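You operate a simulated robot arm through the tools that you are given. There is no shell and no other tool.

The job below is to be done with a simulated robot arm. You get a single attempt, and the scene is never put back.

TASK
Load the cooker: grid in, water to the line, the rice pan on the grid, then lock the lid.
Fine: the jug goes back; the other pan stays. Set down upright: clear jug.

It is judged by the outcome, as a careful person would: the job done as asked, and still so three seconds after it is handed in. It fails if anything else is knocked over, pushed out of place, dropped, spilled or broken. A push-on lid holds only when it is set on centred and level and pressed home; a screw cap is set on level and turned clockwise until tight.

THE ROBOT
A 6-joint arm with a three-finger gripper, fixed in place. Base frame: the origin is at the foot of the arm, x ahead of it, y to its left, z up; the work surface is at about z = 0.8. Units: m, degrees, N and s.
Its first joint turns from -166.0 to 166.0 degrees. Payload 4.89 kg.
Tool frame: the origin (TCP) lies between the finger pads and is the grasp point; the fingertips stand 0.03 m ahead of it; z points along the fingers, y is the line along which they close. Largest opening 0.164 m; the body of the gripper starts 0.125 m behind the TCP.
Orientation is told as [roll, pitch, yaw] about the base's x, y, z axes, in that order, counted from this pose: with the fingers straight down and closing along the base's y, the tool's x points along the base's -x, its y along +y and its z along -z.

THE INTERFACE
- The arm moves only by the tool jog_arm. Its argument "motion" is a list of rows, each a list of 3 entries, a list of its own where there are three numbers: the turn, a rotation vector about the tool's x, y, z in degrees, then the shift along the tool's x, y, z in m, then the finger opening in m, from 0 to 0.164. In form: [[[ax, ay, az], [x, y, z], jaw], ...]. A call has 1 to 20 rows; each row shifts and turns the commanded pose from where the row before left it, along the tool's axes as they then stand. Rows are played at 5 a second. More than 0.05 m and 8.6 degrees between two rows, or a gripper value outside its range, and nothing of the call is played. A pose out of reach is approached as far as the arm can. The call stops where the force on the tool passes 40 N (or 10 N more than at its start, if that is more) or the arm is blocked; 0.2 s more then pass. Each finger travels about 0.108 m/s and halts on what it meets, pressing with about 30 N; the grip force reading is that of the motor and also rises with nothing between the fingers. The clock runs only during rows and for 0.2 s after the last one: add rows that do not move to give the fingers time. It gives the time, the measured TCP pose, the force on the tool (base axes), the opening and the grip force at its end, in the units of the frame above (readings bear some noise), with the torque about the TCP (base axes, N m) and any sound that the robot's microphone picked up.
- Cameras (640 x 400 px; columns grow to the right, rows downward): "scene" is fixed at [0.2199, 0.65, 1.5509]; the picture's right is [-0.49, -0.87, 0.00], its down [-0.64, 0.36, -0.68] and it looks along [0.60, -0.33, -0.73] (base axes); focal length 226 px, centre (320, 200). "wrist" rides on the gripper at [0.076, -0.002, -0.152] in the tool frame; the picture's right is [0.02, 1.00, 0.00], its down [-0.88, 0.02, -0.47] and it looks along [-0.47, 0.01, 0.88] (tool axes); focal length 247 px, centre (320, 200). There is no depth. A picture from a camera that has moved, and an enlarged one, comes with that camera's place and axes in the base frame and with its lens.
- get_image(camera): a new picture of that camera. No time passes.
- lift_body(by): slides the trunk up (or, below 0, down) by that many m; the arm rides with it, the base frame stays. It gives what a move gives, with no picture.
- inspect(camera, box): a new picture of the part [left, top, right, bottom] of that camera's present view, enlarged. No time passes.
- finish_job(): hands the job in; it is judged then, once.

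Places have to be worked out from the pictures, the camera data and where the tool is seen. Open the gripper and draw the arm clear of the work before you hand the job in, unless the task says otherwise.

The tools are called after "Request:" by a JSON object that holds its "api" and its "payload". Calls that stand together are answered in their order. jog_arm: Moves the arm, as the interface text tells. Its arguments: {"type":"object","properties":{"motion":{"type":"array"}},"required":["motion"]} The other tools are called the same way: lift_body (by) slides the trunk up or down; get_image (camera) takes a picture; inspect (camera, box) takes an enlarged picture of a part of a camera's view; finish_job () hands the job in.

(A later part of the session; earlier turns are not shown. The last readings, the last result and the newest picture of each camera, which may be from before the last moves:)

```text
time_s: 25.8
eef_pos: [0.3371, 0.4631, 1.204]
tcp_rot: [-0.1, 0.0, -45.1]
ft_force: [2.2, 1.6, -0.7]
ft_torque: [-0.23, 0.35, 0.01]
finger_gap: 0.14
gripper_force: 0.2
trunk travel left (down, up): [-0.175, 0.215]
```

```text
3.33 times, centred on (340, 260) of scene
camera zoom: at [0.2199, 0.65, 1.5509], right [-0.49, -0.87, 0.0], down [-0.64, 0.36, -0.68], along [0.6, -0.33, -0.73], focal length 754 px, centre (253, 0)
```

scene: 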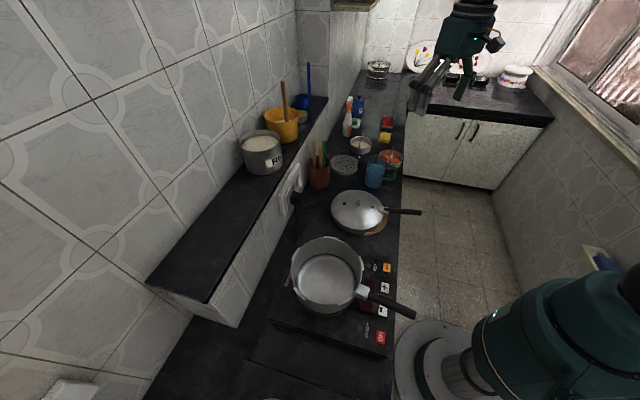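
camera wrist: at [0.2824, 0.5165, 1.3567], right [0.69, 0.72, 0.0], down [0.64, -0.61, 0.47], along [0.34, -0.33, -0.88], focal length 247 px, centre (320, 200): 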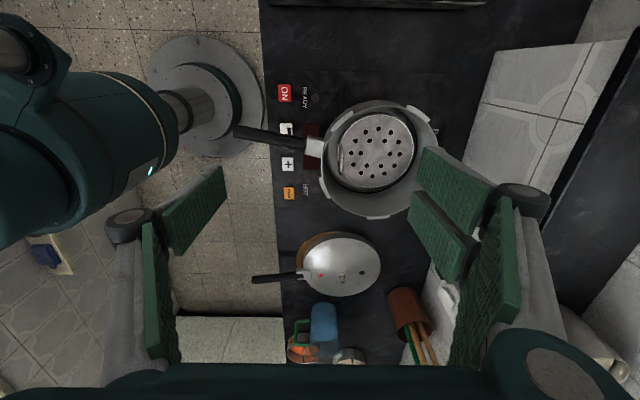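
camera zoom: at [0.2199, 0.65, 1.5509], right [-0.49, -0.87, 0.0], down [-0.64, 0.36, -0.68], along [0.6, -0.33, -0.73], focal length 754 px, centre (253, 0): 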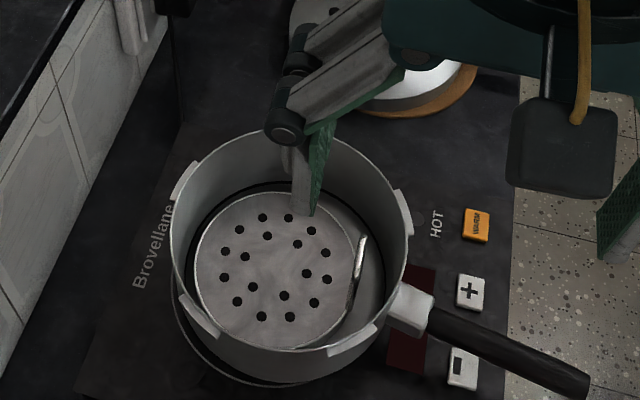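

Grid done. The pot centre is now about (0.457, 0.486). Next the jug, near (0.80, 0.03) with its handle at ~229° and spout at ~49°: I move above it and turn the gripper so that it closes across the spout–handle line.

Request:
{"api": "jog_arm", "payload": {"motion": [[[0, 0, 0], [-0.04525, 0.00158, 0], 0.14], [[0, 0, 0], [-0.04525, 0.00158, 0], 0.14], [[0, 0, 0], [-0.04525, 0.00158, 0], 0.14], [[0, 0, 0], [-0.04525, 0.00158, 0], 0.14], [[0, 0, 0], [-0.04525, 0.00158, 0], 0.14], [[0, 0, 0], [-0.04525, 0.00158, 0], 0.14], [[0, 0, 0], [-0.04525, 0.00158, 0], 0.14], [[0, 0, 0], [-0.04525, 0.00158, 0], 0.14], [[0, 0, 0], [-0.04525, 0.00158, 0], 0.14], [[0, 0, 0], [-0.04525, 0.00158, 0], 0.14], [[0, 0, 0], [-0.04525, 0.00158, 0], 0.14], [[0, 0, 0], [-0.04525, 0.00158, 0], 0.14], [[0, 0, 0], [-0.04525, 0.00158, 0], 0.14], [[0, 0, 0], [-0.04525, 0.00158, 0], 0.14]]}}

Request:
{"api": "jog_arm", "payload": {"motion": [[[0, 0, 8.5], [0, 0, 0], 0.14], [[0, 0, 8.5], [0, 0, 0], 0.14], [[0, 0, 8.5], [0, 0, 0], 0.14], [[0, 0, 8.5], [0, 0, 0], 0.14], [[0, 0, 8.5], [0, 0, 0], 0.14], [[0, 0, 8.5], [0, 0, 0], 0.14], [[0, 0, 8.5], [0, 0, 0], 0.14], [[0, 0, 8.5], [0, 0, 0], 0.14], [[0, 0, 8.5], [0, 0, 0], 0.14], [[0, 0, 8.5], [0, 0, 0], 0.14], [[0, 0, 0], [0, 0, 0], 0.14]]}}

Request:
{"api": "get_image", "payload": {"camera": "wrist"}}

```text
time_s: 28.8
eef_pos: [0.8038, 0.0299, 1.2034]
tcp_rot: [0.1, 0.0, -45.0]
ft_force: [-1.8, -0.2, 0.9]
ft_torque: [-0.18, -0.21, 0.0]
finger_gap: 0.1399
gripper_force: 0.1
trunk travel left (down, up): [-0.175, 0.215]
```

```text
time_s: 31.2
eef_pos: [0.8013, 0.0285, 1.2031]
tcp_rot: [-0.1, -0.1, -130.3]
ft_force: [0.2, 0.1, 0.6]
ft_torque: [0.02, -0.02, -0.04]
finger_gap: 0.1402
gripper_force: 0.0
trunk travel left (down, up): [-0.175, 0.215]
```

```text
taken
camera wrist: at [0.8494, 0.088, 1.3547], right [0.78, -0.63, 0.0], down [-0.55, -0.69, 0.47], along [-0.3, -0.37, -0.88], focal length 247 px, centre (320, 200)
```

wrist: 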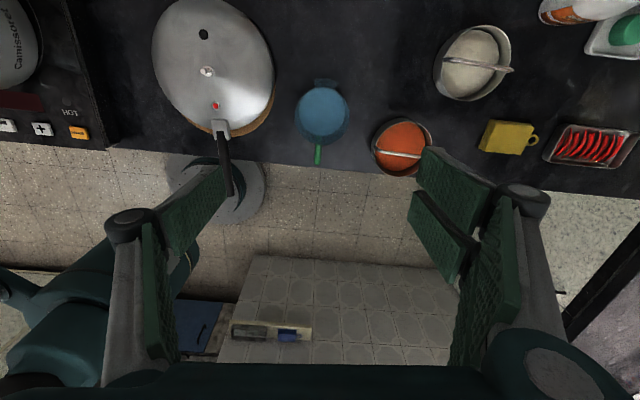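

The orientation is reached and the jug's handle lies straight along the picture's vertical. I zoom to measure the jug position.

Request:
{"api": "inspect", "payload": {"camera": "wrist", "box": [270, 60, 380, 180]}}

```text
3.33 times, centred on (325, 120) of wrist
camera zoom: at [0.8494, 0.088, 1.3547], right [0.78, -0.63, 0.0], down [-0.55, -0.69, 0.47], along [-0.3, -0.37, -0.88], focal length 823 px, centre (303, 467)
```

zoom: 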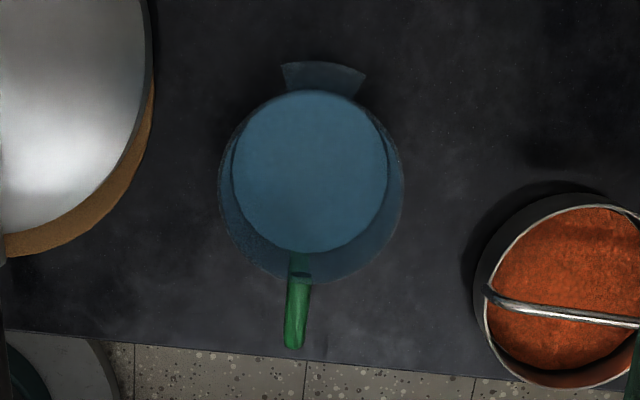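

The jug axis is at about (0.806, 0.032) and its spout–handle line is turned ~4.4° from the tool. I correct for both and come down to just above the rim.

Request:
{"api": "jog_arm", "payload": {"motion": [[[0, 0, 4.4], [0, 0, 0], 0.125], [[0, 0, 0], [0.0058, 0.0017, 0], 0.125], [[0, 0, 0], [0, 0, 0.045], 0.125], [[0, 0, 0], [0, 0, 0.045], 0.125], [[0, 0, 0], [0, 0, 0.045], 0.125], [[0, 0, 0], [0, 0, 0.045], 0.125], [[0, 0, 0], [0, 0, 0.043], 0.125], [[0, 0, 0], [0, 0, 0], 0.125]]}}

Request:
{"api": "get_image", "payload": {"camera": "wrist"}}

Request:
{"api": "inspect", "payload": {"camera": "scene", "box": [320, 110, 430, 210]}}

```text
time_s: 33.0
eef_pos: [0.8067, 0.0308, 0.9792]
tcp_rot: [0.0, 0.0, -134.4]
ft_force: [-0.5, 0.5, -0.1]
ft_torque: [0.06, 0.04, 0.03]
finger_gap: 0.125
gripper_force: 0.1
trunk travel left (down, up): [-0.175, 0.215]
```

```text
taken
camera wrist: at [0.8596, 0.0857, 1.1323], right [0.73, -0.69, 0.0], down [-0.6, -0.64, 0.47], along [-0.32, -0.34, -0.88], focal length 247 px, centre (320, 200)
```

wrist: 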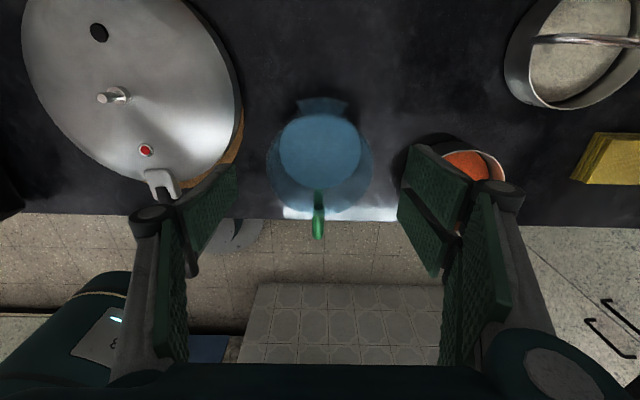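

```text
4.00 times, centred on (375, 160) of scene
camera zoom: at [0.2199, 0.65, 1.5509], right [-0.49, -0.87, 0.0], down [-0.64, 0.36, -0.68], along [0.6, -0.33, -0.73], focal length 905 px, centre (100, 360)
```

zoom: 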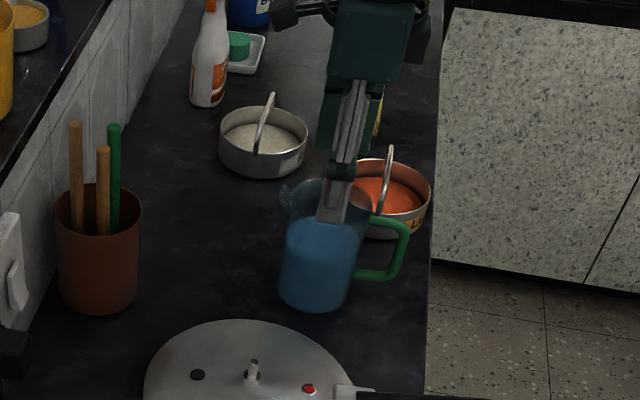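

The jug is centred between the fingers (about 3 mm along tool x to correct). I go down to grip height z≈0.885 and close.

Request:
{"api": "jog_arm", "payload": {"motion": [[[0, 0, 0], [0.003, 0, 0.02], 0.125], [[0, 0, 0], [0, 0, 0.04], 0.125], [[0, 0, 0], [0, 0, 0.034], 0.125], [[0, 0, 0], [0, 0, 0], 0.125], [[0, 0, 0], [0, 0, 0], 0.1], [[0, 0, 0], [0, 0, 0], 0.08], [[0, 0, 0], [0, 0, 0], 0.06], [[0, 0, 0], [0, 0, 0], 0.05], [[0, 0, 0], [0, 0, 0], 0.05]]}}

Request:
{"api": "get_image", "payload": {"camera": "wrist"}}

Request:
{"api": "inspect", "payload": {"camera": "scene", "box": [320, 110, 430, 210]}}

```text
time_s: 35.0
eef_pos: [0.8092, 0.0316, 0.8855]
tcp_rot: [0.0, 0.0, -134.5]
ft_force: [-0.5, 0.4, 0.4]
ft_torque: [0.04, 0.07, -0.02]
finger_gap: 0.0791
gripper_force: 29.9
trunk travel left (down, up): [-0.175, 0.215]
```

```text
taken
camera wrist: at [0.8624, 0.088, 1.038], right [0.73, -0.69, 0.0], down [-0.6, -0.64, 0.47], along [-0.32, -0.34, -0.88], focal length 247 px, centre (320, 200)
```

wrist: 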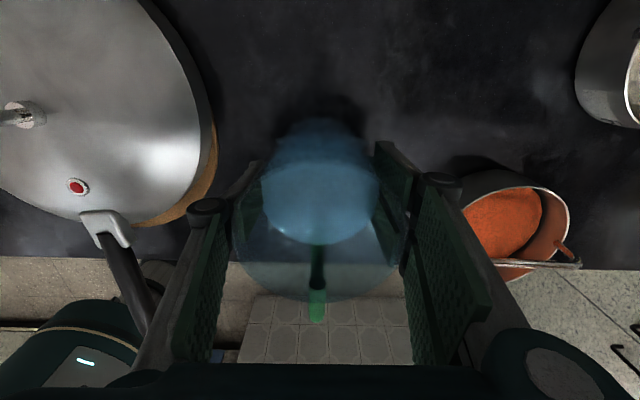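

```text
4.00 times, centred on (375, 160) of scene
camera zoom: at [0.2199, 0.65, 1.5509], right [-0.49, -0.87, 0.0], down [-0.64, 0.36, -0.68], along [0.6, -0.33, -0.73], focal length 905 px, centre (100, 360)
```

zoom: 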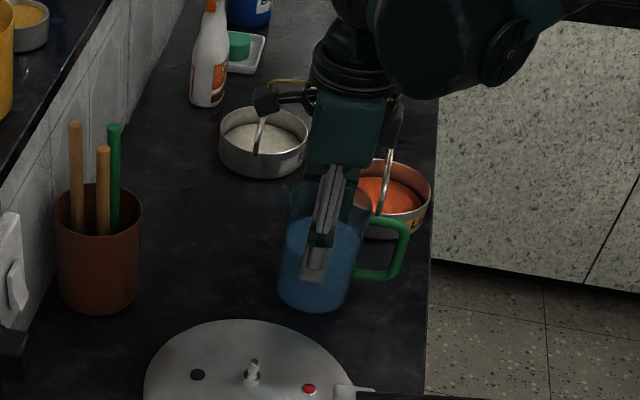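

The jug is held (gap 79 mm). I note its place: TCP (0.809, 0.032, 0.8855), yaw −134.5. I lift it smoothly straight up.

Request:
{"api": "jog_arm", "payload": {"motion": [[[0, 0, 0], [0, 0, -0.008], 0.05], [[0, 0, 0], [0, 0, -0.016], 0.05], [[0, 0, 0], [0, 0, -0.025], 0.05], [[0, 0, 0], [0, 0, -0.03], 0.05], [[0, 0, 0], [0, 0, -0.03], 0.05], [[0, 0, 0], [0, 0, -0.03], 0.05], [[0, 0, 0], [0, 0, -0.03], 0.05], [[0, 0, 0], [0, 0, -0.025], 0.05], [[0, 0, 0], [0, 0, -0.016], 0.05], [[0, 0, 0], [0, 0, -0.006], 0.05], [[0, 0, 0], [0, 0, 0], 0.05]]}}

Request:
{"api": "get_image", "payload": {"camera": "scene"}}

Request:
{"api": "get_image", "payload": {"camera": "wrist"}}

```text
time_s: 37.4
eef_pos: [0.8082, 0.0329, 1.1008]
tcp_rot: [-0.1, 0.1, -134.5]
ft_force: [-0.4, -0.5, -6.4]
ft_torque: [0.09, -0.04, 0.01]
finger_gap: 0.0789
gripper_force: 29.8
trunk travel left (down, up): [-0.175, 0.215]
```

```text
taken
```

scene: 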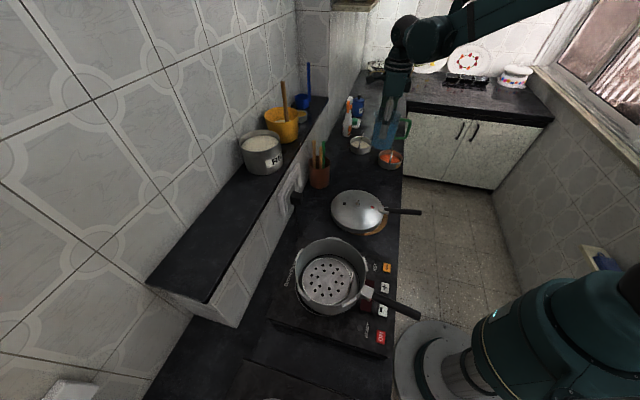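

```text
taken
camera wrist: at [0.8612, 0.0891, 1.2549], right [0.73, -0.69, 0.0], down [-0.6, -0.64, 0.47], along [-0.32, -0.34, -0.88], focal length 247 px, centre (320, 200)
```

wrist: 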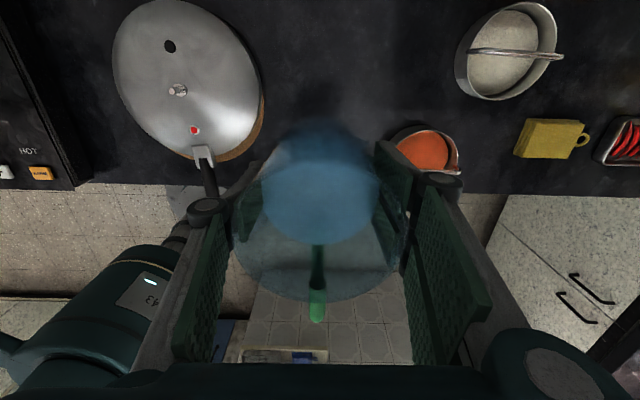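

Jug with water weighs ~6.4 N – a useful gauge of poured water. I turn it in place by 180° so the spout will face the robot.

Request:
{"api": "jog_arm", "payload": {"motion": [[[0, 0, -5], [0, 0, 0], 0.05], [[0, 0, -8], [0, 0, 0], 0.05], [[0, 0, -8], [0, 0, 0], 0.05], [[0, 0, -8], [0, 0, 0], 0.05], [[0, 0, -8], [0, 0, 0], 0.05], [[0, 0, -8], [0, 0, 0], 0.05], [[0, 0, -8], [0, 0, 0], 0.05], [[0, 0, -8], [0, 0, 0], 0.05], [[0, 0, -8], [0, 0, 0], 0.05], [[0, 0, -8], [0, 0, 0], 0.05], [[0, 0, -8], [0, 0, 0], 0.05], [[0, 0, -8], [0, 0, 0], 0.05], [[0, 0, -8], [0, 0, 0], 0.05], [[0, 0, -8], [0, 0, 0], 0.05], [[0, 0, -8], [0, 0, 0], 0.05], [[0, 0, -8], [0, 0, 0], 0.05], [[0, 0, -8], [0, 0, 0], 0.05], [[0, 0, -8], [0, 0, 0], 0.05], [[0, 0, -8], [0, 0, 0], 0.05], [[0, 0, -8], [0, 0, 0], 0.05]]}}

Request:
{"api": "jog_arm", "payload": {"motion": [[[0, 0, -8], [0, 0, 0], 0.05], [[0, 0, -8], [0, 0, 0], 0.05], [[0, 0, -7], [0, 0, 0], 0.05], [[0, 0, 0], [0, 0, 0], 0.05]]}}

```text
time_s: 41.6
eef_pos: [0.8081, 0.0319, 1.1002]
tcp_rot: [0.0, -0.1, 22.7]
ft_force: [0.4, 1.0, -5.4]
ft_torque: [-0.01, 0.06, -0.01]
finger_gap: 0.0792
gripper_force: 30.2
trunk travel left (down, up): [-0.175, 0.215]
```

```text
time_s: 42.6
eef_pos: [0.8097, 0.0332, 1.0997]
tcp_rot: [-0.1, 0.1, 45.6]
ft_force: [-0.6, 0.3, -5.4]
ft_torque: [-0.06, 0.08, 0.03]
finger_gap: 0.0789
gripper_force: 29.7
trunk travel left (down, up): [-0.175, 0.215]
```

The jug now has its spout towards 226°. I carry it level over to the far side of the cooker, at TCP (0.513, 0.543).

Request:
{"api": "jog_arm", "payload": {"motion": [[[0, 0, 0], [-0.0044, 0.0158, 0], 0.05], [[0, 0, 0], [-0.0087, 0.0316, 0], 0.05], [[0, 0, 0], [-0.0087, 0.0316, 0], 0.05], [[0, 0, 0], [-0.0087, 0.0316, 0], 0.05], [[0, 0, 0], [-0.0087, 0.0316, 0], 0.05], [[0, 0, 0], [-0.0087, 0.0316, 0], 0.05], [[0, 0, 0], [-0.0087, 0.0316, 0], 0.05], [[0, 0, 0], [-0.0087, 0.0316, 0], 0.05], [[0, 0, 0], [-0.0087, 0.0316, 0], 0.05], [[0, 0, 0], [-0.0087, 0.0316, 0], 0.05], [[0, 0, 0], [-0.0087, 0.0316, 0], 0.05], [[0, 0, 0], [-0.0087, 0.0316, 0], 0.05], [[0, 0, 0], [-0.0087, 0.0316, 0], 0.05], [[0, 0, 0], [-0.0087, 0.0316, 0], 0.05], [[0, 0, 0], [-0.0087, 0.0316, 0], 0.05], [[0, 0, 0], [-0.0087, 0.0316, 0], 0.05], [[0, 0, 0], [-0.0087, 0.0316, 0], 0.05], [[0, 0, 0], [-0.0087, 0.0316, 0], 0.05], [[0, 0, 0], [-0.0044, 0.0157, 0], 0.05], [[0, 0, 0], [0, 0, 0], 0.05]]}}

Request:
{"api": "get_image", "payload": {"camera": "scene"}}

Request:
{"api": "get_image", "payload": {"camera": "wrist"}}

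```text
time_s: 46.8
eef_pos: [0.5131, 0.5426, 1.0994]
tcp_rot: [0.1, 0.0, 45.6]
ft_force: [-0.4, 0.1, -6.0]
ft_torque: [-0.09, 0.08, 0.0]
finger_gap: 0.079
gripper_force: 30.8
trunk travel left (down, up): [-0.175, 0.215]
```

```text
taken
```

scene: 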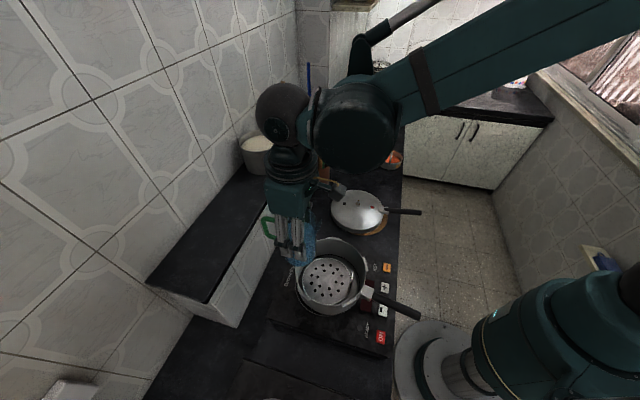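

```text
taken
camera wrist: at [0.4615, 0.4872, 1.2519], right [-0.73, 0.69, 0.0], down [0.6, 0.64, 0.47], along [0.32, 0.34, -0.88], focal length 247 px, centre (320, 200)
```

wrist: 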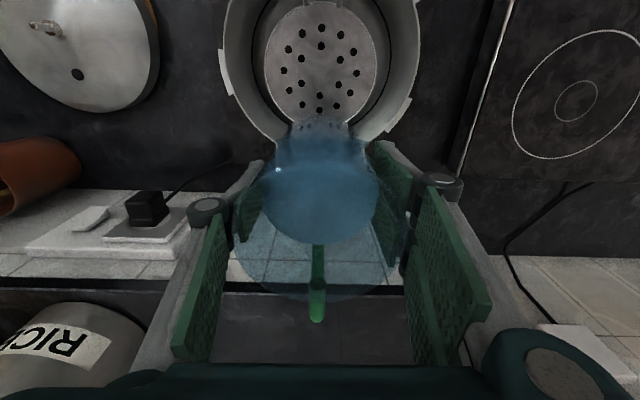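

The jug is level on the far side of the pot with the spout towards its centre. I lower 3.5 cm and tilt gently to 35°, before any water should flow, then check alignment.

Request:
{"api": "jog_arm", "payload": {"motion": [[[0, 0, 0], [0, 0, 0.012], 0.05], [[0, 0, 0], [0, 0, 0.015], 0.05], [[0, 0, 0], [0, 0, 0.008], 0.05], [[0, -3, 0], [0, 0, 0], 0.05], [[0, -4, 0], [0, 0, 0], 0.05], [[0, -4, 0], [0, 0, 0], 0.05], [[0, -4, 0], [0, 0, 0], 0.05], [[0, -4, 0], [0, 0, 0], 0.05], [[0, -4, 0], [0, 0, 0], 0.05], [[0, -4, 0], [0, 0, 0], 0.05], [[0, -4, 0], [0, 0, 0], 0.05], [[0, -4, 0], [0, 0, 0], 0.05], [[0, 0, 0], [0, 0, 0], 0.05]]}}

Request:
{"api": "get_image", "payload": {"camera": "scene"}}

Request:
{"api": "get_image", "payload": {"camera": "wrist"}}

```text
time_s: 49.6
eef_pos: [0.5112, 0.5422, 1.0665]
tcp_rot: [0.1, -35.0, 45.4]
ft_force: [-0.2, 0.4, -5.7]
ft_torque: [-0.09, 0.1, 0.0]
finger_gap: 0.0789
gripper_force: 29.9
trunk travel left (down, up): [-0.175, 0.215]
```

```text
taken
```

scene: 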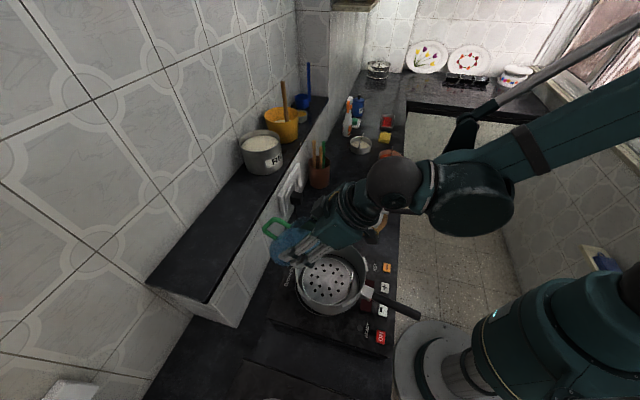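

```text
taken
camera wrist: at [0.4089, 0.4358, 1.1475], right [-0.73, 0.69, -0.01], down [0.3, 0.33, 0.89], along [0.62, 0.64, -0.45], focal length 247 px, centre (320, 200)
```

wrist: 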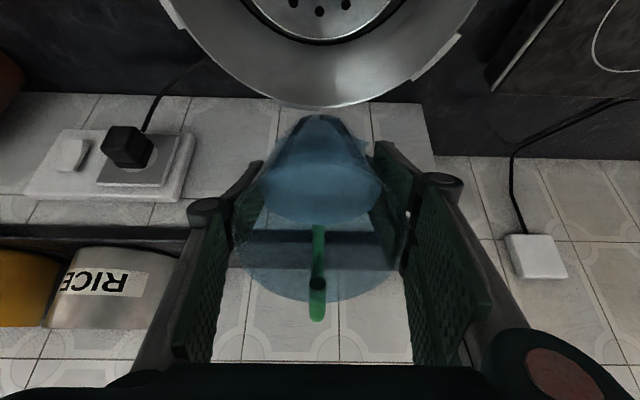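

The tilt goes the right way and the scene camera sees the pot well. I zoom in to see the spout relative to the pot.

Request:
{"api": "inspect", "payload": {"camera": "scene", "box": [255, 200, 395, 320]}}

```text
3.33 times, centred on (325, 260) of scene
camera zoom: at [0.2199, 0.65, 1.5509], right [-0.49, -0.87, 0.0], down [-0.64, 0.36, -0.68], along [0.6, -0.33, -0.73], focal length 754 px, centre (303, 0)
```

zoom: 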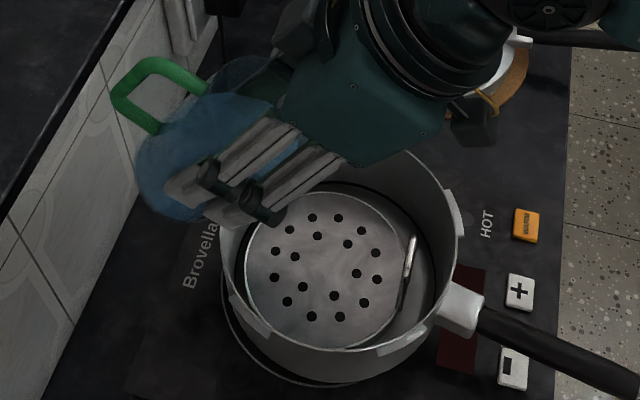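

The lip should be directly above the pot's centre. I tilt on in small steps to 49° and watch for the first flow.

Request:
{"api": "jog_arm", "payload": {"motion": [[[0, -2, 0], [0, 0, 0], 0.05], [[0, -2, 0], [0, 0, 0], 0.05], [[0, -2, 0], [0, 0, 0], 0.05], [[0, -2, 0], [0, 0, 0], 0.05], [[0, -2, 0], [0, 0, 0], 0.05], [[0, -2, 0], [0, 0, 0], 0.05], [[0, -2, 0], [0, 0, 0], 0.05], [[0, 0, 0], [0, 0, 0], 0.05], [[0, 0, 0], [0, 0, 0], 0.05]]}}

Request:
{"api": "inspect", "payload": {"camera": "scene", "box": [255, 200, 395, 320]}}

Request:
{"api": "get_image", "payload": {"camera": "wrist"}}

```text
time_s: 51.6
eef_pos: [0.5132, 0.5428, 1.0662]
tcp_rot: [0.0, -49.0, 45.5]
ft_force: [-0.1, -0.7, -5.6]
ft_torque: [-0.11, 0.11, -0.01]
finger_gap: 0.0791
gripper_force: 29.8
trunk travel left (down, up): [-0.175, 0.215]
```

```text
3.33 times, centred on (325, 260) of scene
camera zoom: at [0.2199, 0.65, 1.5509], right [-0.49, -0.87, 0.0], down [-0.64, 0.36, -0.68], along [0.6, -0.33, -0.73], focal length 754 px, centre (303, 0)
```

zoom: 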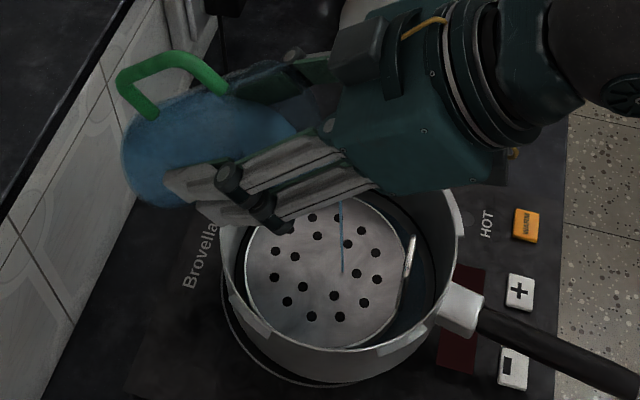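

```text
taken
camera wrist: at [0.3992, 0.4239, 1.1089], right [-0.72, 0.69, -0.02], down [0.14, 0.17, 0.98], along [0.68, 0.7, -0.22], focal length 247 px, centre (320, 200)
```

wrist: 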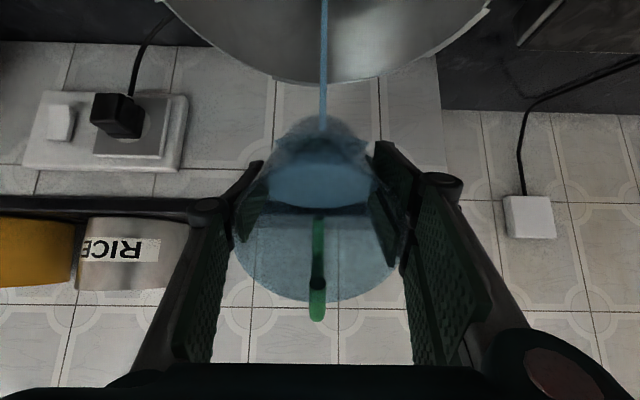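

Water is flowing in a thin stream into the pot. I zoom into the pot to see how its level compares with the dark line.

Request:
{"api": "inspect", "payload": {"camera": "scene", "box": [300, 235, 370, 315]}}

Request:
{"api": "jog_arm", "payload": {"motion": [[[0, 0, 0], [0, 0, 0], 0.05], [[0, 0, 0], [0, 0, 0], 0.05], [[0, 0, 0], [0, 0, 0], 0.05]]}}

Request:
{"api": "inspect", "payload": {"camera": "scene", "box": [300, 235, 370, 315]}}

```text
5.00 times, centred on (335, 275) of scene
camera zoom: at [0.2199, 0.65, 1.5509], right [-0.49, -0.87, 0.0], down [-0.64, 0.36, -0.68], along [0.6, -0.33, -0.73], focal length 1131 px, centre (245, -175)
```

zoom: 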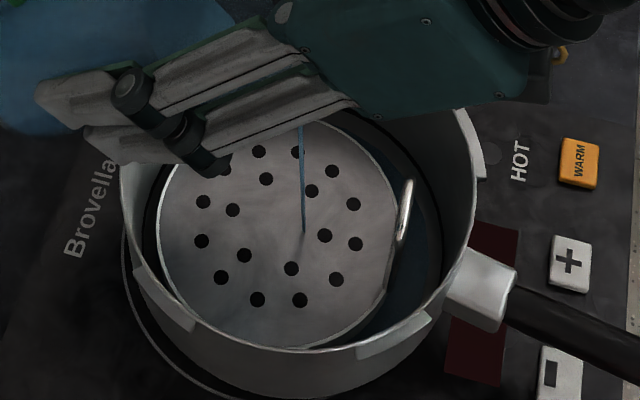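

```text
time_s: 52.4
eef_pos: [0.5128, 0.5431, 1.0661]
tcp_rot: [0.0, -49.0, 45.5]
ft_force: [-0.4, 0.3, -5.0]
ft_torque: [-0.11, 0.06, -0.02]
finger_gap: 0.0792
gripper_force: 30.0
trunk travel left (down, up): [-0.175, 0.215]
```

```text
5.00 times, centred on (335, 275) of scene
camera zoom: at [0.2199, 0.65, 1.5509], right [-0.49, -0.87, 0.0], down [-0.64, 0.36, -0.68], along [0.6, -0.33, -0.73], focal length 1131 px, centre (245, -175)
```

zoom: 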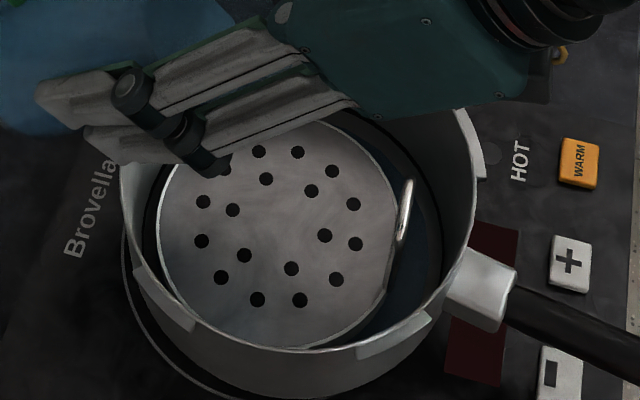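

The flow stopped as the water fell to lip level. I tilt on to 55° in small steps.

Request:
{"api": "jog_arm", "payload": {"motion": [[[0, -2, 0], [0, 0, 0], 0.05], [[0, -2, 0], [0, 0, 0], 0.05], [[0, -2, 0], [0, 0, 0], 0.05], [[0, 0, 0], [0, 0, 0], 0.05], [[0, 0, 0], [0, 0, 0], 0.05], [[0, 0, 0], [0, 0, 0], 0.05], [[0, 0, 0], [0, 0, 0], 0.05], [[0, 0, 0], [0, 0, 0], 0.05]]}}

Request:
{"api": "inspect", "payload": {"camera": "scene", "box": [300, 235, 370, 315]}}

Request:
{"api": "get_image", "payload": {"camera": "wrist"}}

```text
time_s: 54.2
eef_pos: [0.5136, 0.5425, 1.0659]
tcp_rot: [0.1, -55.0, 45.5]
ft_force: [-0.3, 0.3, -3.8]
ft_torque: [-0.11, 0.08, 0.05]
finger_gap: 0.079
gripper_force: 29.6
trunk travel left (down, up): [-0.175, 0.215]
```

```text
5.00 times, centred on (335, 275) of scene
camera zoom: at [0.2199, 0.65, 1.5509], right [-0.49, -0.87, 0.0], down [-0.64, 0.36, -0.68], along [0.6, -0.33, -0.73], focal length 1131 px, centre (245, -175)
```

zoom: 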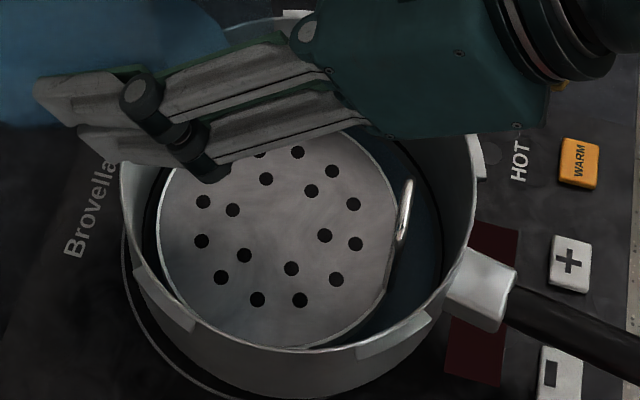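

```text
taken
camera wrist: at [0.3972, 0.4222, 1.0911], right [-0.72, 0.69, -0.02], down [0.07, 0.1, 0.99], along [0.69, 0.72, -0.12], focal length 247 px, centre (320, 200)
```

wrist: 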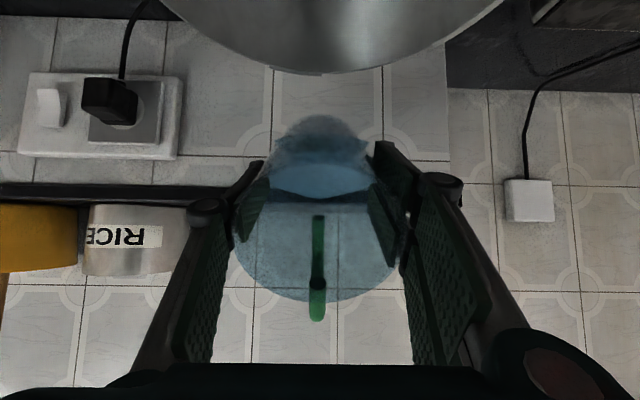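

I zoom tightly on the gap beside the grid, where the water meets the wall near the line.

Request:
{"api": "inspect", "payload": {"camera": "scene", "box": [335, 255, 367, 300]}}

Request:
{"api": "inspect", "payload": {"camera": "scene", "box": [300, 260, 345, 310]}}

```text
8.89 times, centred on (351, 278) of scene
camera zoom: at [0.2199, 0.65, 1.5509], right [-0.49, -0.87, 0.0], down [-0.64, 0.36, -0.68], along [0.6, -0.33, -0.73], focal length 2011 px, centre (44, -489)
```

zoom: 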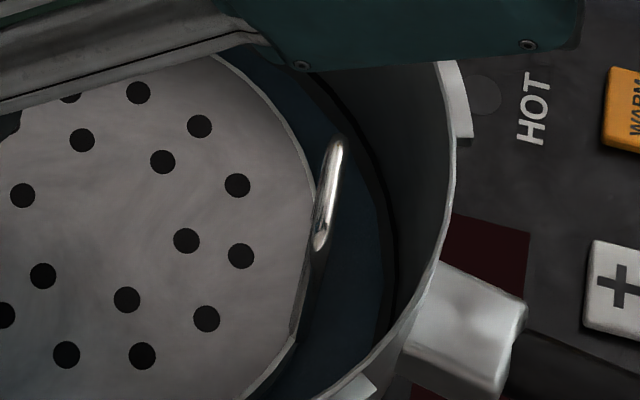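

```text
8.00 times, centred on (322, 285) of scene
camera zoom: at [0.2199, 0.65, 1.5509], right [-0.49, -0.87, 0.0], down [-0.64, 0.36, -0.68], along [0.6, -0.33, -0.73], focal length 1810 px, centre (300, -480)
```

zoom: 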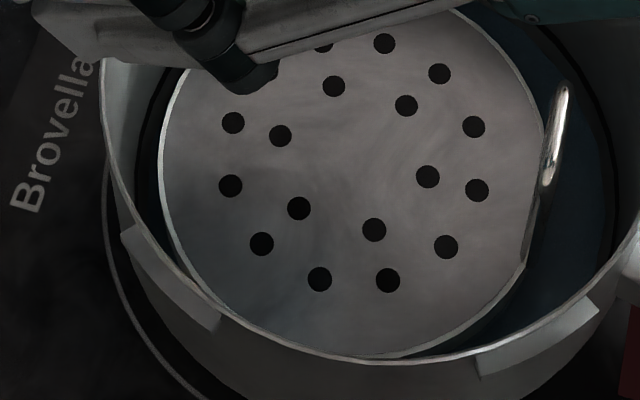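

The water stands just under the dark line with a visible grey band still between. I pour on in steps to 61°.

Request:
{"api": "jog_arm", "payload": {"motion": [[[0, -2, 0], [0, 0, 0], 0.05], [[0, -2, 0], [0, 0, 0], 0.05], [[0, -2, 0], [0, 0, 0], 0.05], [[0, 0, 0], [0, 0, 0], 0.05], [[0, 0, 0], [0, 0, 0], 0.05], [[0, 0, 0], [0, 0, 0], 0.05], [[0, 0, 0], [0, 0, 0], 0.05], [[0, 0, 0], [0, 0, 0], 0.05]]}}

Request:
{"api": "inspect", "payload": {"camera": "scene", "box": [335, 255, 367, 300]}}

Request:
{"api": "inspect", "payload": {"camera": "scene", "box": [255, 200, 395, 320]}}

```text
time_s: 56.0
eef_pos: [0.5119, 0.5431, 1.0663]
tcp_rot: [0.0, -61.1, 45.5]
ft_force: [1.2, -0.5, -3.7]
ft_torque: [-0.07, 0.09, 0.02]
finger_gap: 0.0789
gripper_force: 30.5
trunk travel left (down, up): [-0.175, 0.215]
```

```text
8.89 times, centred on (351, 278) of scene
camera zoom: at [0.2199, 0.65, 1.5509], right [-0.49, -0.87, 0.0], down [-0.64, 0.36, -0.68], along [0.6, -0.33, -0.73], focal length 2011 px, centre (44, -489)
```

zoom: 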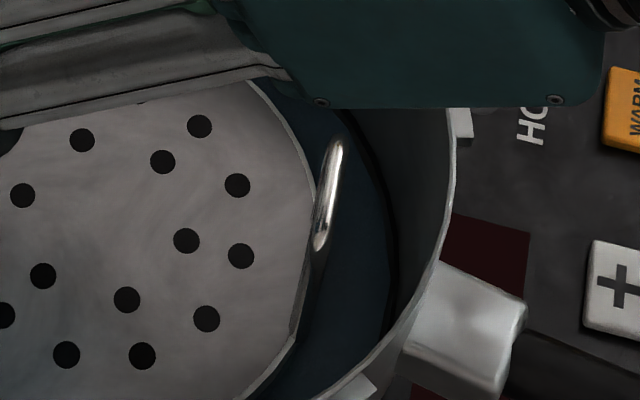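

```text
3.33 times, centred on (325, 260) of scene
camera zoom: at [0.2199, 0.65, 1.5509], right [-0.49, -0.87, 0.0], down [-0.64, 0.36, -0.68], along [0.6, -0.33, -0.73], focal length 754 px, centre (303, 0)
```

zoom: 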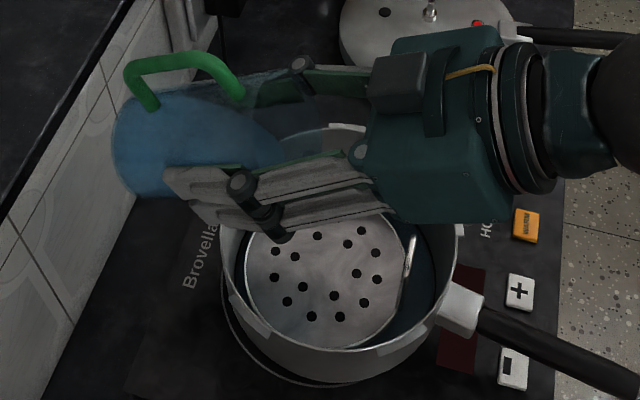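

The blue edge is closing on the line. I zoom further in on that strip.

Request:
{"api": "inspect", "payload": {"camera": "scene", "box": [346, 258, 368, 280]}}

Request:
{"api": "inspect", "payload": {"camera": "scene", "box": [304, 262, 326, 284]}}

```text
16.00 times, centred on (357, 269) of scene
camera zoom: at [0.2199, 0.65, 1.5509], right [-0.49, -0.87, 0.0], down [-0.64, 0.36, -0.68], along [0.6, -0.33, -0.73], focal length 3620 px, centre (-272, -904)
```

zoom: 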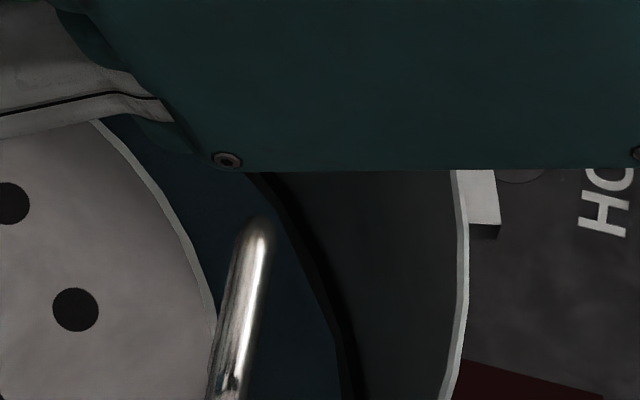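

```text
16.00 times, centred on (315, 273) of scene
camera zoom: at [0.2199, 0.65, 1.5509], right [-0.49, -0.87, 0.0], down [-0.64, 0.36, -0.68], along [0.6, -0.33, -0.73], focal length 3620 px, centre (400, -968)
```

zoom: 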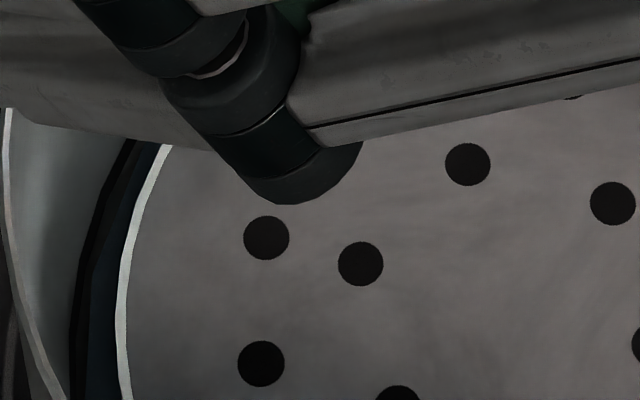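

The water edge is still slightly below the line (a thin grey band remains). I tilt on 3° more, to 64°, and recheck.

Request:
{"api": "jog_arm", "payload": {"motion": [[[0, -1.5, 0], [0, 0, 0], 0.05], [[0, -1.5, 0], [0, 0, 0], 0.05], [[0, 0, 0], [0, 0, 0], 0.05], [[0, 0, 0], [0, 0, 0], 0.05], [[0, 0, 0], [0, 0, 0], 0.05], [[0, 0, 0], [0, 0, 0], 0.05], [[0, 0, 0], [0, 0, 0], 0.05], [[0, 0, 0], [0, 0, 0], 0.05]]}}

Request:
{"api": "inspect", "payload": {"camera": "scene", "box": [346, 265, 368, 287]}}

Request:
{"api": "inspect", "payload": {"camera": "scene", "box": [304, 262, 326, 284]}}

Request:
{"api": "get_image", "payload": {"camera": "wrist"}}

```text
time_s: 57.8
eef_pos: [0.5123, 0.5435, 1.0669]
tcp_rot: [-0.1, -64.0, 45.5]
ft_force: [0.1, -0.1, -2.1]
ft_torque: [-0.03, 0.03, 0.01]
finger_gap: 0.0792
gripper_force: 30.0
trunk travel left (down, up): [-0.175, 0.215]
```

```text
16.00 times, centred on (357, 276) of scene
camera zoom: at [0.2199, 0.65, 1.5509], right [-0.49, -0.87, 0.0], down [-0.64, 0.36, -0.68], along [0.6, -0.33, -0.73], focal length 3620 px, centre (-272, -1016)
```

zoom: 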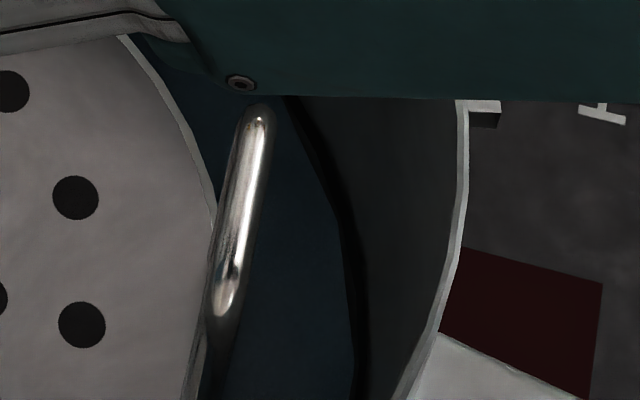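

```text
16.00 times, centred on (315, 273) of scene
camera zoom: at [0.2199, 0.65, 1.5509], right [-0.49, -0.87, 0.0], down [-0.64, 0.36, -0.68], along [0.6, -0.33, -0.73], focal length 3620 px, centre (400, -968)
```

zoom: 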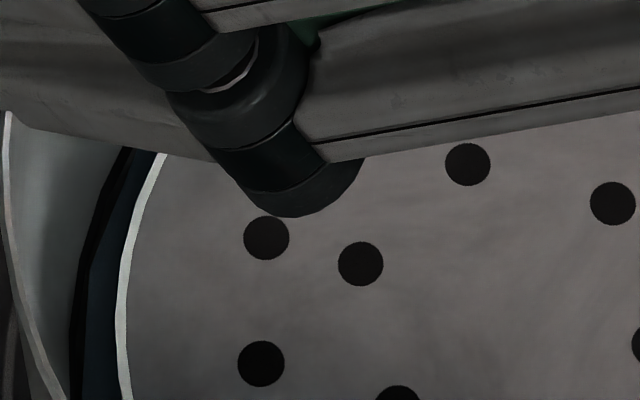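

```text
taken
camera wrist: at [0.3942, 0.4213, 1.0647], right [-0.72, 0.69, -0.02], down [-0.04, -0.01, 1.0], along [0.69, 0.72, 0.04], focal length 247 px, centre (320, 200)
```

wrist: 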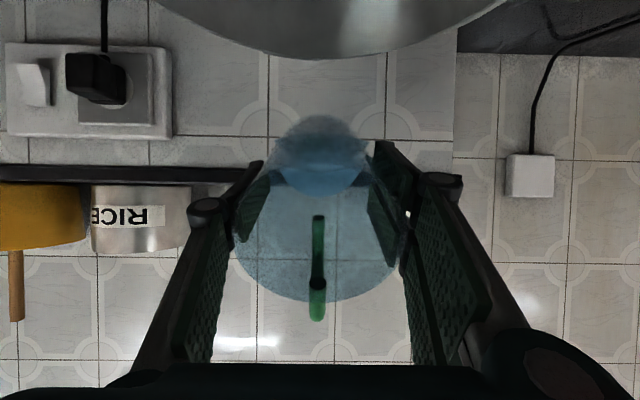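

The blue now appears to touch the line. I tilt the jug back to ~30° to clear the view and judge the level all round.

Request:
{"api": "jog_arm", "payload": {"motion": [[[0, 3, 0], [0, 0, 0], 0.05], [[0, 4, 0], [0, 0, 0], 0.05], [[0, 4, 0], [0, 0, 0], 0.05], [[0, 4, 0], [0, 0, 0], 0.05], [[0, 4, 0], [0, 0, 0], 0.05], [[0, 4, 0], [0, 0, 0], 0.05], [[0, 4, 0], [0, 0, 0], 0.05], [[0, 4, 0], [0, 0, 0], 0.05], [[0, 4, 0], [0, 0, 0], 0.05], [[0, 4, 0], [0, 0, 0], 0.05], [[0, 4, 0], [0, 0, 0], 0.05], [[0, 4, 0], [0, 0, -0.02], 0.05], [[0, 0, 0], [0, 0, -0.02], 0.05], [[0, 0, 0], [0, 0, 0], 0.05]]}}

Request:
{"api": "get_image", "payload": {"camera": "wrist"}}

Request:
{"api": "inspect", "payload": {"camera": "scene", "box": [290, 230, 370, 310]}}

Request:
{"api": "inspect", "payload": {"camera": "scene", "box": [335, 240, 367, 280]}}

```text
time_s: 60.8
eef_pos: [0.5033, 0.5333, 1.1066]
tcp_rot: [0.0, -17.0, 45.5]
ft_force: [0.0, 0.4, -2.3]
ft_torque: [-0.03, 0.05, -0.03]
finger_gap: 0.079
gripper_force: 30.1
trunk travel left (down, up): [-0.175, 0.215]
```

```text
taken
camera wrist: at [0.4223, 0.4491, 1.2292], right [-0.73, 0.69, -0.01], down [0.48, 0.52, 0.71], along [0.49, 0.51, -0.7], focal length 247 px, centre (320, 200)
```

wrist: 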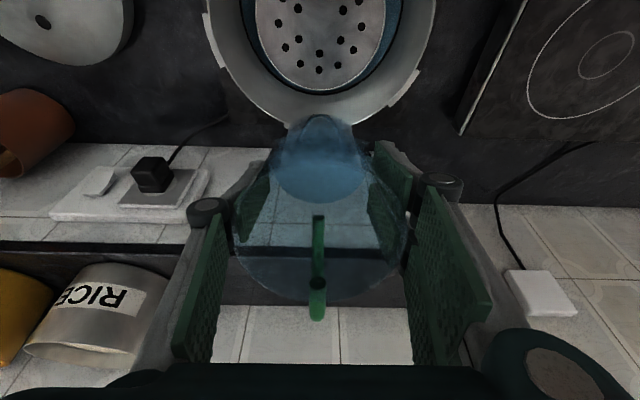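

```text
5.00 times, centred on (330, 270) of scene
camera zoom: at [0.2199, 0.65, 1.5509], right [-0.49, -0.87, 0.0], down [-0.64, 0.36, -0.68], along [0.6, -0.33, -0.73], focal length 1131 px, centre (270, -150)
```

zoom: 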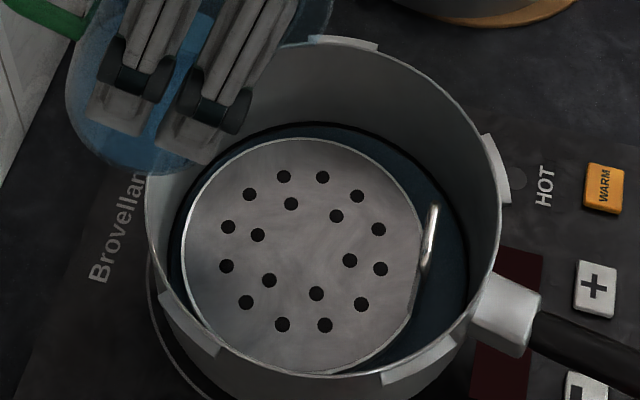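

```text
10.00 times, centred on (351, 260) of scene
camera zoom: at [0.2199, 0.65, 1.5509], right [-0.49, -0.87, 0.0], down [-0.64, 0.36, -0.68], along [0.6, -0.33, -0.73], focal length 2263 px, centre (10, -400)
```

zoom: 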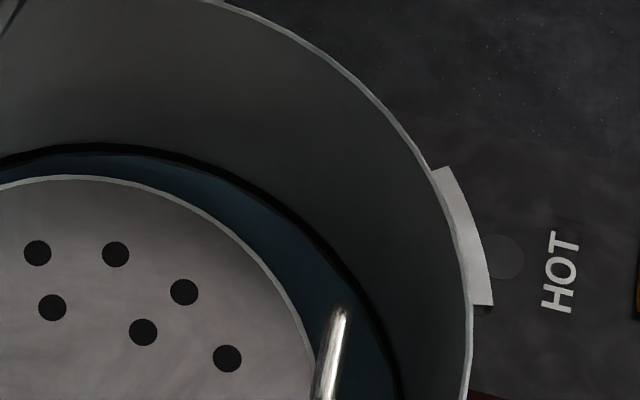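

A clear view: the water meets the line along the far wall. I zoom in more to see how much of the line remains uncovered.

Request:
{"api": "inspect", "payload": {"camera": "scene", "box": [332, 250, 352, 264]}}

Request:
{"api": "inspect", "payload": {"camera": "wrist", "box": [200, 0, 440, 130]}}

```text
16.00 times, centred on (342, 257) of scene
camera zoom: at [0.2199, 0.65, 1.5509], right [-0.49, -0.87, 0.0], down [-0.64, 0.36, -0.68], along [0.6, -0.33, -0.73], focal length 3620 px, centre (-32, -712)
```

zoom: 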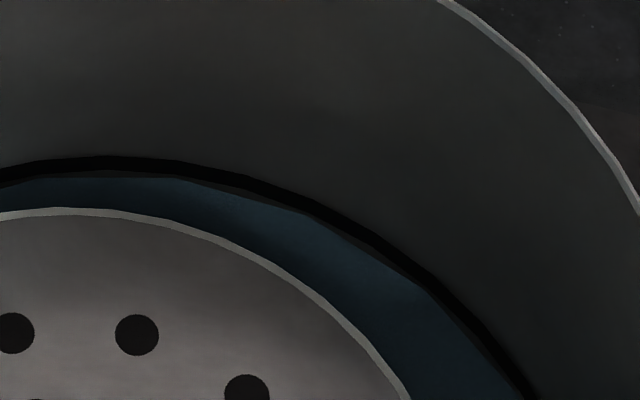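

```text
2.67 times, centred on (320, 65) of wrist
camera zoom: at [0.4223, 0.4491, 1.2292], right [-0.73, 0.69, -0.01], down [0.48, 0.52, 0.71], along [0.49, 0.51, -0.7], focal length 659 px, centre (320, 560)
```

zoom: 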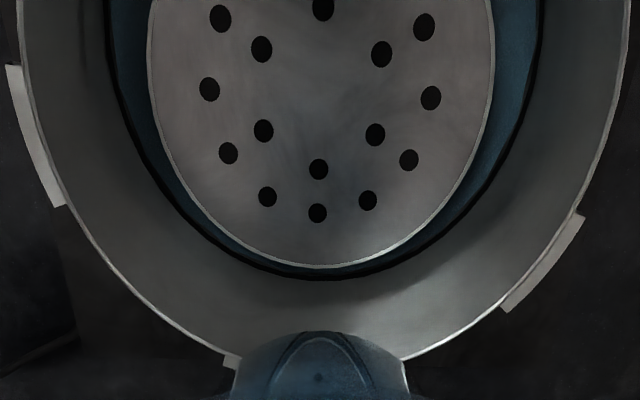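

The water is just 1–2 mm below the line's lower edge. I go back and pour a little more, to 66°, then tilt back and recheck.

Request:
{"api": "jog_arm", "payload": {"motion": [[[0, 0, 0], [0, 0, 0.02], 0.05], [[0, 0, 0], [-0.001, 0, 0.021], 0.05], [[0, -4, 0], [0, 0, 0], 0.05], [[0, -4, 0], [0, 0, 0], 0.05], [[0, -4, 0], [0, 0, 0], 0.05], [[0, -4, 0], [0, 0, 0], 0.05], [[0, -4, 0], [0, 0, 0], 0.05], [[0, -4, 0], [0, 0, 0], 0.05], [[0, -4, 0], [0, 0, 0], 0.05], [[0, -4, 0], [0, 0, 0], 0.05], [[0, -4, 0], [0, 0, 0], 0.05], [[0, -4, 0], [0, 0, 0], 0.05], [[0, -4, 0], [0, 0, 0], 0.05], [[0, -2.5, 0], [0, 0, 0], 0.05], [[0, -2.5, 0], [0, 0, 0], 0.05], [[0, 0, 0], [0, 0, 0], 0.05], [[0, 0, 0], [0, 0, 0], 0.05], [[0, 0, 0], [0, 0, 0], 0.05], [[0, 0, 0], [0, 0, 0], 0.05]]}}

Request:
{"api": "inspect", "payload": {"camera": "scene", "box": [255, 200, 395, 320]}}

Request:
{"api": "jog_arm", "payload": {"motion": [[[0, 0, 0], [0, 0, 0], 0.05], [[0, 0, 0], [0, 0, 0], 0.05], [[0, 3, 0], [0, 0, 0], 0.05], [[0, 4, 0], [0, 0, 0], 0.05], [[0, 4, 0], [0, 0, 0], 0.05], [[0, 4, 0], [0, 0, 0], 0.05], [[0, 4, 0], [0, 0, 0], 0.05], [[0, 4, 0], [0, 0, 0], 0.05], [[0, 4, 0], [0, 0, 0], 0.05], [[0, 4, 0], [0, 0, 0], 0.05], [[0, 4, 0], [0, 0, 0], 0.05], [[0, 4, 0], [0, 0, 0], 0.05], [[0, 4, 0], [0, 0, 0], 0.05], [[0, 4, 0], [0, 0, 0], 0.05], [[0, 2, 0], [0, 0, -0.02], 0.05], [[0, 0, 0], [0, 0, -0.02], 0.05], [[0, 0, 0], [0, 0, 0], 0.05]]}}

Request:
{"api": "inspect", "payload": {"camera": "scene", "box": [332, 250, 352, 264]}}

Request:
{"api": "inspect", "payload": {"camera": "scene", "box": [290, 230, 370, 310]}}

```text
time_s: 64.8
eef_pos: [0.5117, 0.543, 1.0638]
tcp_rot: [0.0, -66.0, 45.5]
ft_force: [-0.3, -0.2, -2.5]
ft_torque: [-0.06, 0.03, -0.01]
finger_gap: 0.0793
gripper_force: 30.1
trunk travel left (down, up): [-0.175, 0.215]
```

```text
3.33 times, centred on (325, 260) of scene
camera zoom: at [0.2199, 0.65, 1.5509], right [-0.49, -0.87, 0.0], down [-0.64, 0.36, -0.68], along [0.6, -0.33, -0.73], focal length 754 px, centre (303, 0)
```

zoom: 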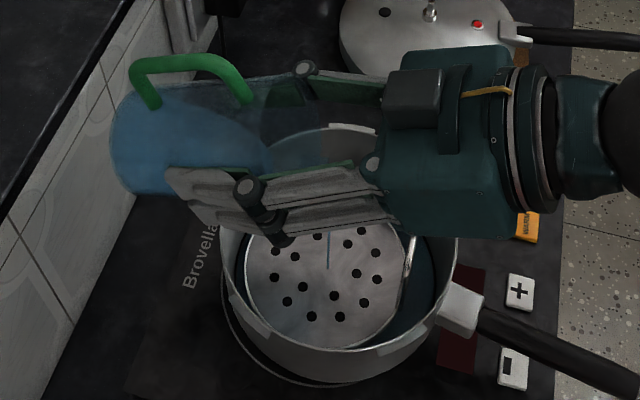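

```text
time_s: 68.4
eef_pos: [0.5022, 0.5318, 1.1055]
tcp_rot: [0.0, -17.0, 45.4]
ft_force: [0.3, 0.1, -2.0]
ft_torque: [0.0, 0.0, -0.02]
finger_gap: 0.0794
gripper_force: 29.9
trunk travel left (down, up): [-0.175, 0.215]
```

```text
16.00 times, centred on (342, 257) of scene
camera zoom: at [0.2199, 0.65, 1.5509], right [-0.49, -0.87, 0.0], down [-0.64, 0.36, -0.68], along [0.6, -0.33, -0.73], focal length 3620 px, centre (-32, -712)
```

zoom: 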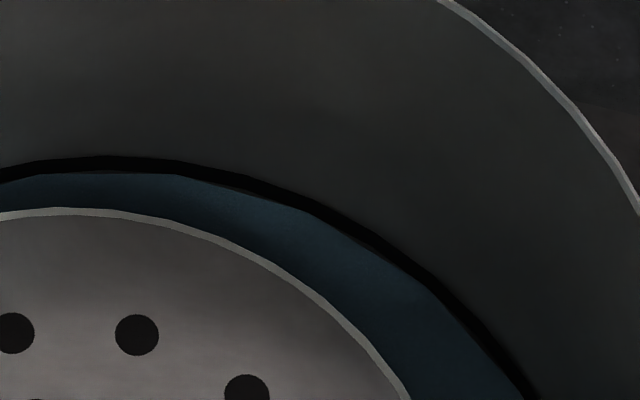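

```text
5.00 times, centred on (330, 270) of scene
camera zoom: at [0.2199, 0.65, 1.5509], right [-0.49, -0.87, 0.0], down [-0.64, 0.36, -0.68], along [0.6, -0.33, -0.73], focal length 1131 px, centre (270, -150)
```

zoom: 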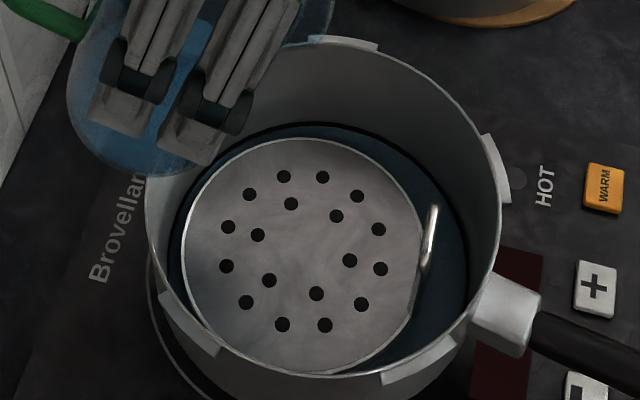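

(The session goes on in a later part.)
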